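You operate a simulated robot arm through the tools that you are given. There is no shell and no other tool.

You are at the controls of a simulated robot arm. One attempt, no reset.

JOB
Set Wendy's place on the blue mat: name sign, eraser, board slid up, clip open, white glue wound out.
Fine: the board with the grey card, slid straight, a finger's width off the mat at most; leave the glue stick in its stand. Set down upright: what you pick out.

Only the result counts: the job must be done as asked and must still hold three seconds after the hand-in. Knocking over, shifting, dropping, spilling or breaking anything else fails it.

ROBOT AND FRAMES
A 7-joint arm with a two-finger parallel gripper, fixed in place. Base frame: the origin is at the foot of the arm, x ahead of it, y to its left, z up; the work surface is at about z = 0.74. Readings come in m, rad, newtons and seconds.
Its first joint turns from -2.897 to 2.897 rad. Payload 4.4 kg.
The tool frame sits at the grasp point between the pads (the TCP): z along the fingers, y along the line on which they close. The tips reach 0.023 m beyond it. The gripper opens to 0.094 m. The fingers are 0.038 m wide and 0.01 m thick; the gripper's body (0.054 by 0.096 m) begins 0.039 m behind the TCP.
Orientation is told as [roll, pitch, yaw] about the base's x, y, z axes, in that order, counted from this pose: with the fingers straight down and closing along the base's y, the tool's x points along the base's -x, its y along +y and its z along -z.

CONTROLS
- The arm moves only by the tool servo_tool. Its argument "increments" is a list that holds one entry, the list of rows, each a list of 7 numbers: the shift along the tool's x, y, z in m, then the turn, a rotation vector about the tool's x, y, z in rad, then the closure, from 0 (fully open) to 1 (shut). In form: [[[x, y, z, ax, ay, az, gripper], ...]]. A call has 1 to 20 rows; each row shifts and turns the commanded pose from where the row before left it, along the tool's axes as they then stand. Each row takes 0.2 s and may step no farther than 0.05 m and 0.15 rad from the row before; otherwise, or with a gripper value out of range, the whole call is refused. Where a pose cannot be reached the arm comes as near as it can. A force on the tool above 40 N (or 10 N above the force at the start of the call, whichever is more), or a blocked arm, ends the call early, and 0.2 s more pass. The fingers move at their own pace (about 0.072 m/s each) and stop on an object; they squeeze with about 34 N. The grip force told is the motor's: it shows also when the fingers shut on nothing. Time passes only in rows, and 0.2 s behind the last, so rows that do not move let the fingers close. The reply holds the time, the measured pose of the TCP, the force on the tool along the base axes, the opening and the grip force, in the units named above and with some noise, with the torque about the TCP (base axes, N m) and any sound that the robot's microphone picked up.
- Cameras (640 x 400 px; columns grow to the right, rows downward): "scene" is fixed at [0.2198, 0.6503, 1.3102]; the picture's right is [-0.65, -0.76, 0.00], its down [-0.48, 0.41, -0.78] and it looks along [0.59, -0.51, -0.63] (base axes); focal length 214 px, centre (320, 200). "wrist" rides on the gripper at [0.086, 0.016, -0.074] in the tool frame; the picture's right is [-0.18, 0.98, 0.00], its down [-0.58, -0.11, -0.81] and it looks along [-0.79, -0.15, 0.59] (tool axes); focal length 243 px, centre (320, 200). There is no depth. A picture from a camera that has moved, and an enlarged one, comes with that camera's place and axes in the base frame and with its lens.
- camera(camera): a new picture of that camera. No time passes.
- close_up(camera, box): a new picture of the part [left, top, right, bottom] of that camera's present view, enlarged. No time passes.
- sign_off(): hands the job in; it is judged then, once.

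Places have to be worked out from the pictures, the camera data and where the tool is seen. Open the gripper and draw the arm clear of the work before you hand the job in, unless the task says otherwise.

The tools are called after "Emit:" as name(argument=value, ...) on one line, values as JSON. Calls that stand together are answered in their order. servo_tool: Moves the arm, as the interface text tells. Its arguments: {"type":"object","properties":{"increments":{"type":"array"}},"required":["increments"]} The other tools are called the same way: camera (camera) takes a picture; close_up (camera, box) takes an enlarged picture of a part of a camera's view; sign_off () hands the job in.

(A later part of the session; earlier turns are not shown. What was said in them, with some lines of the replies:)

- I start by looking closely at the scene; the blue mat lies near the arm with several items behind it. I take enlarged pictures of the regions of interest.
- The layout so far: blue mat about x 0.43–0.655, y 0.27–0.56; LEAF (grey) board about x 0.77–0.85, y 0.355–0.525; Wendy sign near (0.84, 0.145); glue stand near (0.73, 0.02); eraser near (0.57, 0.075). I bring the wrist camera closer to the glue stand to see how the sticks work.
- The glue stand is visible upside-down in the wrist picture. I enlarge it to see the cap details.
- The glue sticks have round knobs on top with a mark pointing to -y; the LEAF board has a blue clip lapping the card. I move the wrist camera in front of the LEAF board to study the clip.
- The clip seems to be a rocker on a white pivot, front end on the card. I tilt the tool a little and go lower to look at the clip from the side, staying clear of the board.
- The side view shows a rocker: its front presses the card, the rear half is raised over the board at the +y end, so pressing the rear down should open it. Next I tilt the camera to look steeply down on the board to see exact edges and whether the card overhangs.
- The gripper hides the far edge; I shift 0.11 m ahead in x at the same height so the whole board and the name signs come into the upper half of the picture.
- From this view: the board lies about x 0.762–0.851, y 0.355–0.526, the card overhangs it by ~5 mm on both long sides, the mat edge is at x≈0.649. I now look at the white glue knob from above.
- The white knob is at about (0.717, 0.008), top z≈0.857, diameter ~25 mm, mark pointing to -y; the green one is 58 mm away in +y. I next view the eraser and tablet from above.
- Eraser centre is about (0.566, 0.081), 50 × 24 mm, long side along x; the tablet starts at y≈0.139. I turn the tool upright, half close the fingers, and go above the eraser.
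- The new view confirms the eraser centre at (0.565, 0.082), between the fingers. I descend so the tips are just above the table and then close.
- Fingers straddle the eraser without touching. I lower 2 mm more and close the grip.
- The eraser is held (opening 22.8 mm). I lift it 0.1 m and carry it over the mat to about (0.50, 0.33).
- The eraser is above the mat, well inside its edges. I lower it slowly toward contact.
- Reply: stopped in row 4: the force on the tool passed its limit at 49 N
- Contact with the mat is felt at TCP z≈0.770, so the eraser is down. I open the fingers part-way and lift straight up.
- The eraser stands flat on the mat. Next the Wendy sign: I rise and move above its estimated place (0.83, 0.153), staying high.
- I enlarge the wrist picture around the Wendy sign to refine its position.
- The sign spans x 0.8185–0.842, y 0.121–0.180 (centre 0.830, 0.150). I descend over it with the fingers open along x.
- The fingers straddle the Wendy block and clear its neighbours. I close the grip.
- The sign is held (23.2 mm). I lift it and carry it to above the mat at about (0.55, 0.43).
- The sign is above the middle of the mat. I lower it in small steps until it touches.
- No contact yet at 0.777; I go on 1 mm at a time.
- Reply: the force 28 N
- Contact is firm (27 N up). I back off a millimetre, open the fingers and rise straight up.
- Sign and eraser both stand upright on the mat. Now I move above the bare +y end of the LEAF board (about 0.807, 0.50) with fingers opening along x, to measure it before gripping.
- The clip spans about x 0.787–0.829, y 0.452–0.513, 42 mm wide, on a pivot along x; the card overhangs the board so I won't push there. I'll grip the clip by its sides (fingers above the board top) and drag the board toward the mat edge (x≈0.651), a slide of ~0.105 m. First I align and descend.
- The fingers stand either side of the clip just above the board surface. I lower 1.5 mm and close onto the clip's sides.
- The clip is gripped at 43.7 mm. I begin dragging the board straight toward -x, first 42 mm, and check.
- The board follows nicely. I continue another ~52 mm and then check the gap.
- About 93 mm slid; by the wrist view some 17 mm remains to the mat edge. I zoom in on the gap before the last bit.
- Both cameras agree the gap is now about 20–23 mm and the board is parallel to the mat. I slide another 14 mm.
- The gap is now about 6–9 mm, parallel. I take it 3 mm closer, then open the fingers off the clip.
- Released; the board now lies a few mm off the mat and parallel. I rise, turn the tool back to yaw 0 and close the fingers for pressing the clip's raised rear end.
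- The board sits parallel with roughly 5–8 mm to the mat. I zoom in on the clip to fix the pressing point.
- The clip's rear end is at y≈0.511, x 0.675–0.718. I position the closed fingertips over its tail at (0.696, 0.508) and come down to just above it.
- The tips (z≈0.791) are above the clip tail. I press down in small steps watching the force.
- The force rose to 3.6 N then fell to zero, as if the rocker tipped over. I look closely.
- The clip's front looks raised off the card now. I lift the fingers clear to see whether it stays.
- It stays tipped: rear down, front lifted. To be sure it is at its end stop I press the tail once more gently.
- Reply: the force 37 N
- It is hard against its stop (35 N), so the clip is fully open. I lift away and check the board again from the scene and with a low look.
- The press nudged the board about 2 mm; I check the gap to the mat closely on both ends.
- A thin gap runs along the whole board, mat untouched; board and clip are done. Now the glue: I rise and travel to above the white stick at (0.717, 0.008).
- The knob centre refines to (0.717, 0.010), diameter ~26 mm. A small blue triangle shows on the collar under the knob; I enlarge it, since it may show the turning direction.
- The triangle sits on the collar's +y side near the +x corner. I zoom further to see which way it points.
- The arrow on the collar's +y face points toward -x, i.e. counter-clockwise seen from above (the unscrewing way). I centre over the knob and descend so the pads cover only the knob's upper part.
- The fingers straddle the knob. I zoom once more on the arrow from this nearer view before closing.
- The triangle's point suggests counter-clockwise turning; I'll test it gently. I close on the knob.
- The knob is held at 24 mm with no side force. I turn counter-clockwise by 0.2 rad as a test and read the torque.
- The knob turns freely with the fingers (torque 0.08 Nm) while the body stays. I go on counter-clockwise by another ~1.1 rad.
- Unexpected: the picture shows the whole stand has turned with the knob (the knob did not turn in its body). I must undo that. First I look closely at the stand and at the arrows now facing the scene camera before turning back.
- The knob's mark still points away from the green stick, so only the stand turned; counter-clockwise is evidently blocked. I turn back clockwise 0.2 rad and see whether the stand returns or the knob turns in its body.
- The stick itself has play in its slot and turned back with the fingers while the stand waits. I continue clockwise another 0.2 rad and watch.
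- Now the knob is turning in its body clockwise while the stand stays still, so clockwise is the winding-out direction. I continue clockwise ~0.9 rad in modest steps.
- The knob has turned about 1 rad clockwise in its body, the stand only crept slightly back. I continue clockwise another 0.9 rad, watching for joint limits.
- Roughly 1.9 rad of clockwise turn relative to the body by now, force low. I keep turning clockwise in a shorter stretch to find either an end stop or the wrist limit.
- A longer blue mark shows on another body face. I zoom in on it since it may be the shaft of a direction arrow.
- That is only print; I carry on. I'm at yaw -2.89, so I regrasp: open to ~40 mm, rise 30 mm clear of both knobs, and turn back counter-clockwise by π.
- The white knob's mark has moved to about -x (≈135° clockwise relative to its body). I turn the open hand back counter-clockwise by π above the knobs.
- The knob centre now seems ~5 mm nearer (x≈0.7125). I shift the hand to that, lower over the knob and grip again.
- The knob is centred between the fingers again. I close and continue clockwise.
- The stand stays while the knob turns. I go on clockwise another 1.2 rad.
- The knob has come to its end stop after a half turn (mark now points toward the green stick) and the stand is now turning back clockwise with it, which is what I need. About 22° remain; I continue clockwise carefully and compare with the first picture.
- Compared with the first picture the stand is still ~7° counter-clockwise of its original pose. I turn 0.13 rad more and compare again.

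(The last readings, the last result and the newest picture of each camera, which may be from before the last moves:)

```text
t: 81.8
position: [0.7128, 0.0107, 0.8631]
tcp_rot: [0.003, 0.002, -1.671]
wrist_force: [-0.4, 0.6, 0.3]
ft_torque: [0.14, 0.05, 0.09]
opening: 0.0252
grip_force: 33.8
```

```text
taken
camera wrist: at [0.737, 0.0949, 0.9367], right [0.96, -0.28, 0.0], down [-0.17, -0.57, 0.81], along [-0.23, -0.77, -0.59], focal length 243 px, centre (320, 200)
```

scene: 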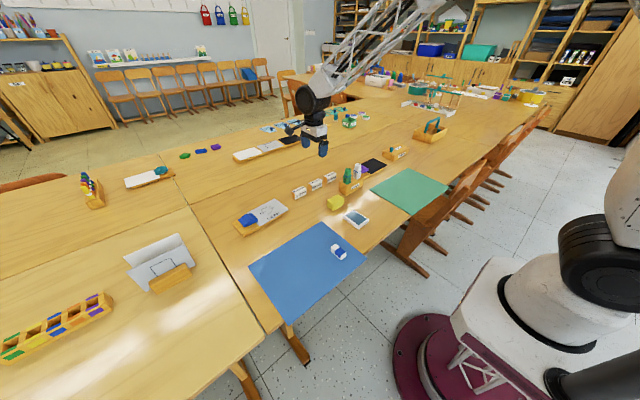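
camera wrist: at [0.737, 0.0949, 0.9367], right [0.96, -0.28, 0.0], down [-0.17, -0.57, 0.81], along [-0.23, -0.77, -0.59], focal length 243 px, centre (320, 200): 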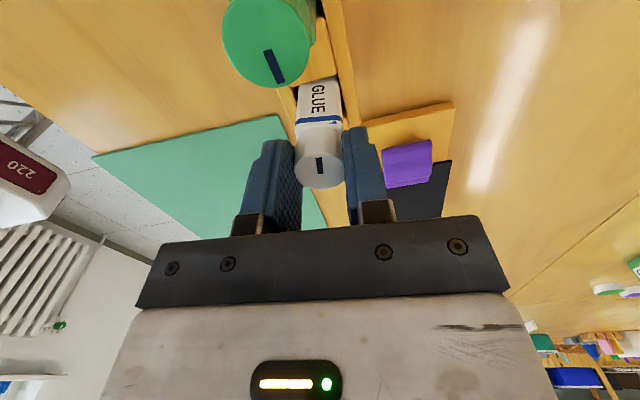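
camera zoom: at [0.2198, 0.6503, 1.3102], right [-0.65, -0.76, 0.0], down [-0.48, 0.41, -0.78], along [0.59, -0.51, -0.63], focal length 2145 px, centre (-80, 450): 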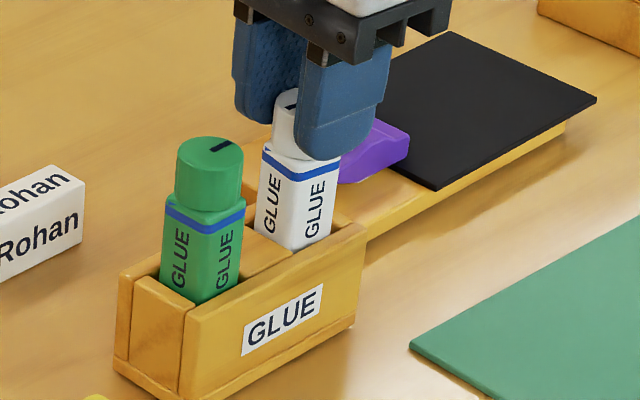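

Orientation now matches; by feature comparison the stand sits ~5 mm too near (−x), just as the hand does (0.7128 vs 0.718 at first grip). I nudge it +5 mm in x with the knob still held and compare with the early picture.

Emit:
servo_tool(increments=[[[0.0003, 0.003, 0, 0, 0, 0, 1], [0.0003, 0.003, 0, 0, 0, 0, 1], [0, 0, 0, 0, 0, 0, 1]]])

Emit:
close_up(camera="scene", box=[330, 155, 390, 195])

Emit:
close_up(camera="scene", box=[340, 158, 368, 186])

Emit:
close_up(camera="scene", box=[220, 140, 400, 252])

```text
t: 82.6
position: [0.7197, 0.0112, 0.8623]
tcp_rot: [0.002, 0.002, -1.669]
wrist_force: [-0.2, -0.8, -1.3]
ft_torque: [0.01, 0.04, 0.07]
opening: 0.0252
grip_force: 33.6
```

```text
10.00 times, centred on (360, 175) of scene
camera zoom: at [0.2198, 0.6503, 1.3102], right [-0.65, -0.76, 0.0], down [-0.48, 0.41, -0.78], along [0.59, -0.51, -0.63], focal length 2145 px, centre (-80, 450)
```

zoom: 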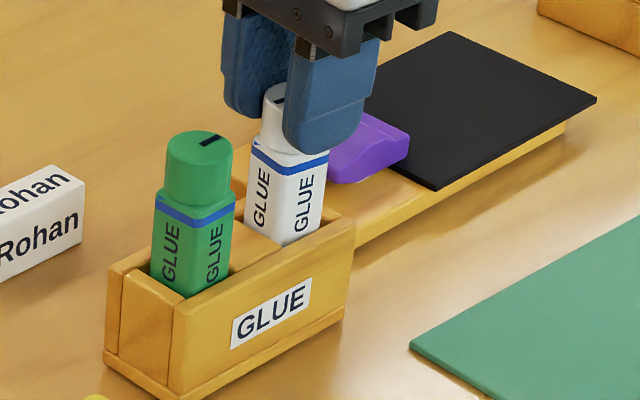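

```text
14.29 times, centred on (354, 172) of scene
camera zoom: at [0.2198, 0.6503, 1.3102], right [-0.65, -0.76, 0.0], down [-0.48, 0.41, -0.78], along [0.59, -0.51, -0.63], focal length 3064 px, centre (-166, 600)
```

zoom: 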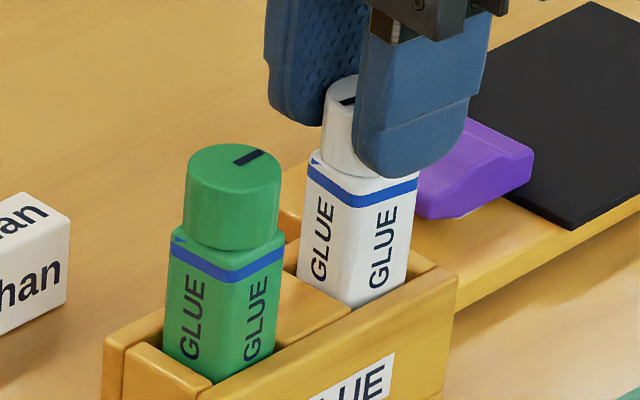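

```text
3.56 times, centred on (310, 196) of scene
camera zoom: at [0.2198, 0.6503, 1.3102], right [-0.65, -0.76, 0.0], down [-0.48, 0.41, -0.78], along [0.59, -0.51, -0.63], focal length 763 px, centre (356, 214)
```

zoom: 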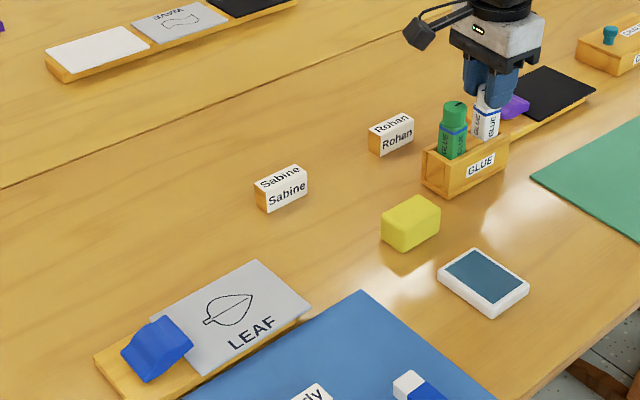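

The stand's features now match the first picture within about 1–2 mm and 1°. I ease back 1 mm so the stick is free in its slot, open, and rise.

Emit:
servo_tool(increments=[[[0, -0.001, 0, 0, 0, 0, 1], [0, 0, 0, 0, 0, 0, 0.85], [0, 0, 0, 0, 0, 0, 0.7], [0, 0, 0, 0, 0, 0, 0.55], [0, 0, 0, 0, 0, 0, 0.5], [0, 0, -0.015, 0, 0, 0, 0.5], [0, 0, -0.035, 0, 0, 0, 0.5], [0, 0, -0.045, 0, 0, 0, 0.5]]])

Emit:
close_up(camera="scene", box=[330, 155, 390, 195])

Emit:
close_up(camera="scene", box=[340, 158, 368, 186])

Emit:
camera(camera="wrist")

```text
t: 84.4
position: [0.7159, 0.009, 0.9594]
tcp_rot: [0.001, 0.001, -1.671]
wrist_force: [-1.0, 0.1, 0.4]
ft_torque: [-0.02, -0.01, 0.01]
opening: 0.0469
grip_force: 0.0
```

```text
10.00 times, centred on (360, 175) of scene
camera zoom: at [0.2198, 0.6503, 1.3102], right [-0.65, -0.76, 0.0], down [-0.48, 0.41, -0.78], along [0.59, -0.51, -0.63], focal length 2145 px, centre (-80, 450)
```

zoom: 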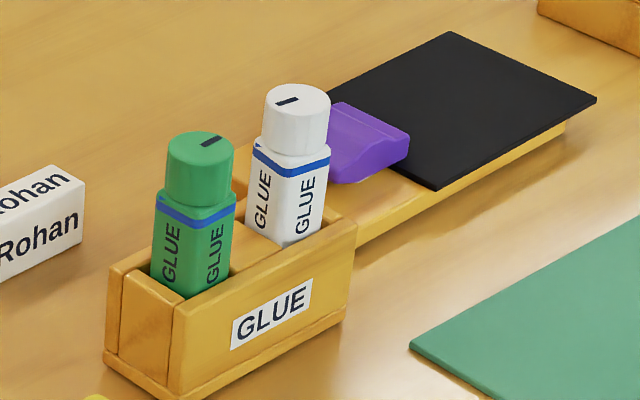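

```text
14.29 times, centred on (354, 172) of scene
camera zoom: at [0.2198, 0.6503, 1.3102], right [-0.65, -0.76, 0.0], down [-0.48, 0.41, -0.78], along [0.59, -0.51, -0.63], focal length 3064 px, centre (-166, 600)
```

zoom: 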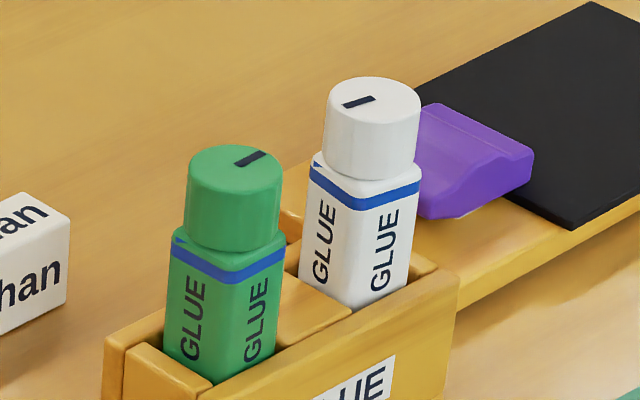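

```text
taken
camera wrist: at [0.7418, 0.0939, 1.0324], right [0.96, -0.28, 0.0], down [-0.17, -0.57, 0.81], along [-0.23, -0.77, -0.59], focal length 243 px, centre (320, 200)
```

wrist: 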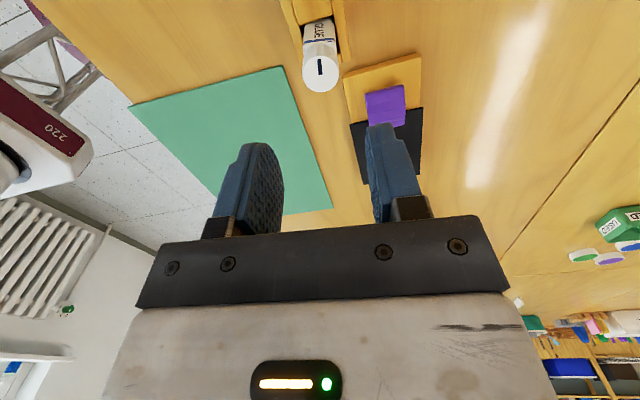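

The stand and both sticks look as at first, with the white knob's mark now a half turn round at its stop. I open the gripper fully and draw the arm well up, then make a final check of everything.

Emit:
servo_tool(increments=[[[0, 0, -0.045, 0, 0, 0, 0.3], [0, 0, -0.045, 0, 0, 0, 0], [0, 0, -0.045, 0, 0, 0, 0], [0, 0, -0.045, 0, 0, 0, 0], [0, 0, -0.035, 0, 0, 0, 0]]])

Emit:
camera(camera="scene")

Emit:
close_up(camera="scene", box=[230, 190, 390, 290])

Emit:
close_up(camera="scene", box=[220, 140, 400, 252])

Emit:
camera(camera="wrist")

```text
t: 85.6
position: [0.7178, 0.0089, 1.1726]
tcp_rot: [0.0, 0.0, -1.671]
wrist_force: [-0.1, -0.5, 0.1]
ft_torque: [-0.02, 0.0, -0.01]
opening: 0.0937
grip_force: 0.1
```

```text
taken
```

scene: 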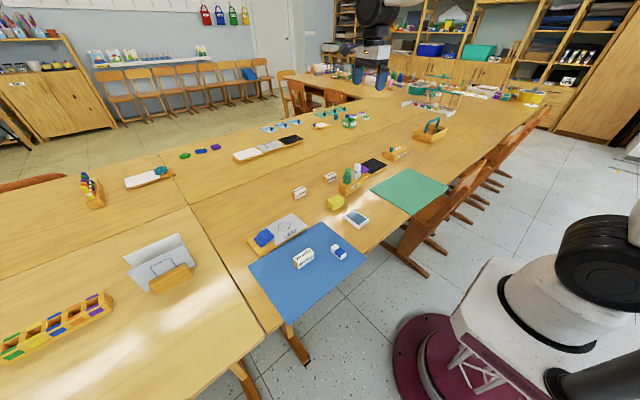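

```text
4.00 times, centred on (310, 240) of scene
camera zoom: at [0.2198, 0.6503, 1.3102], right [-0.65, -0.76, 0.0], down [-0.48, 0.41, -0.78], along [0.59, -0.51, -0.63], focal length 858 px, centre (360, 40)
```

zoom: 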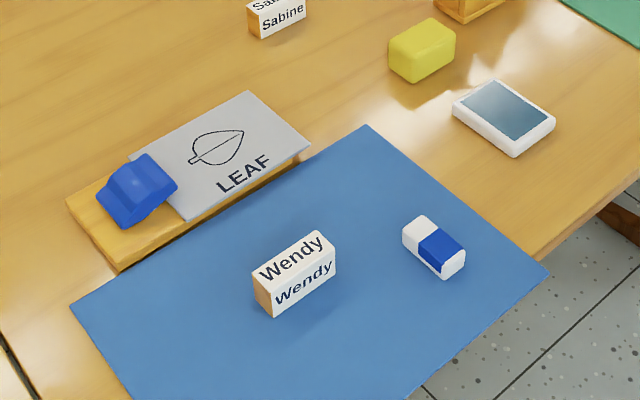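

```text
3.56 times, centred on (310, 196) of scene
camera zoom: at [0.2198, 0.6503, 1.3102], right [-0.65, -0.76, 0.0], down [-0.48, 0.41, -0.78], along [0.59, -0.51, -0.63], focal length 763 px, centre (356, 214)
```

zoom: 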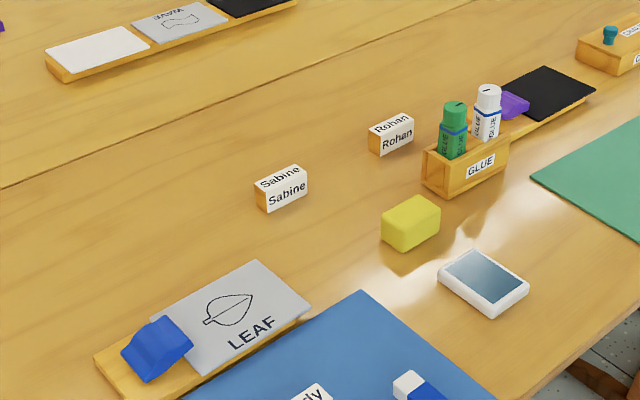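

```text
taken
camera wrist: at [0.7416, 0.0934, 1.2467], right [0.96, -0.28, 0.0], down [-0.17, -0.57, 0.81], along [-0.23, -0.77, -0.59], focal length 243 px, centre (320, 200)
```

wrist: 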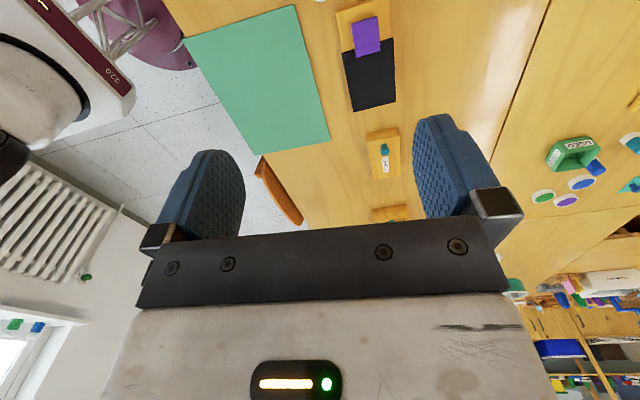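

All checks agree: Wendy's sign and the eraser stand on the mat, the LEAF board lies a few mm off it with its clip open, the white knob is at its wound-out stop, the stand is back in place, and nothing else has moved. The gripper is open and the arm is clear, so I hand in.

Emit:
sign_off()

```text
The job is handed in.
```

Wendy's place is set and handed in, but one thing went wrong on the way. While winding the white glue, I first turned the knob the wrong way and the whole glue stand turned about 70° with it.

I turned the stand back and compared it with the first pictures. It now matches its original position to within about 1–2 mm and 1°, and both sticks are still in it. If any shift of the stand counts, that is the risk to the result.

| Item | State at hand-in |
|---|---|
| **Name sign** | Wendy's sign stands upright on the mat, near the middle. |
| **Eraser** | The blue and white eraser lies flat on the mat, to the right of the sign. |
| **Board** | The grey LEAF board was slid about 11 cm. It sits roughly 3–9 mm off the mat, nearly parallel to it, and was turned by only a degree or two. |
| **Clip** | The rear end is pressed down to its stop and the front is lifted off the card. It stayed open after I let go. |
| **White glue** | The knob is turned half a turn clockwise to its end stop. I saw no glue rise, so I took the end stop as "wound out". |

Nothing else looked moved in the last pictures. The gripper was open and the arm was clear when I handed in.
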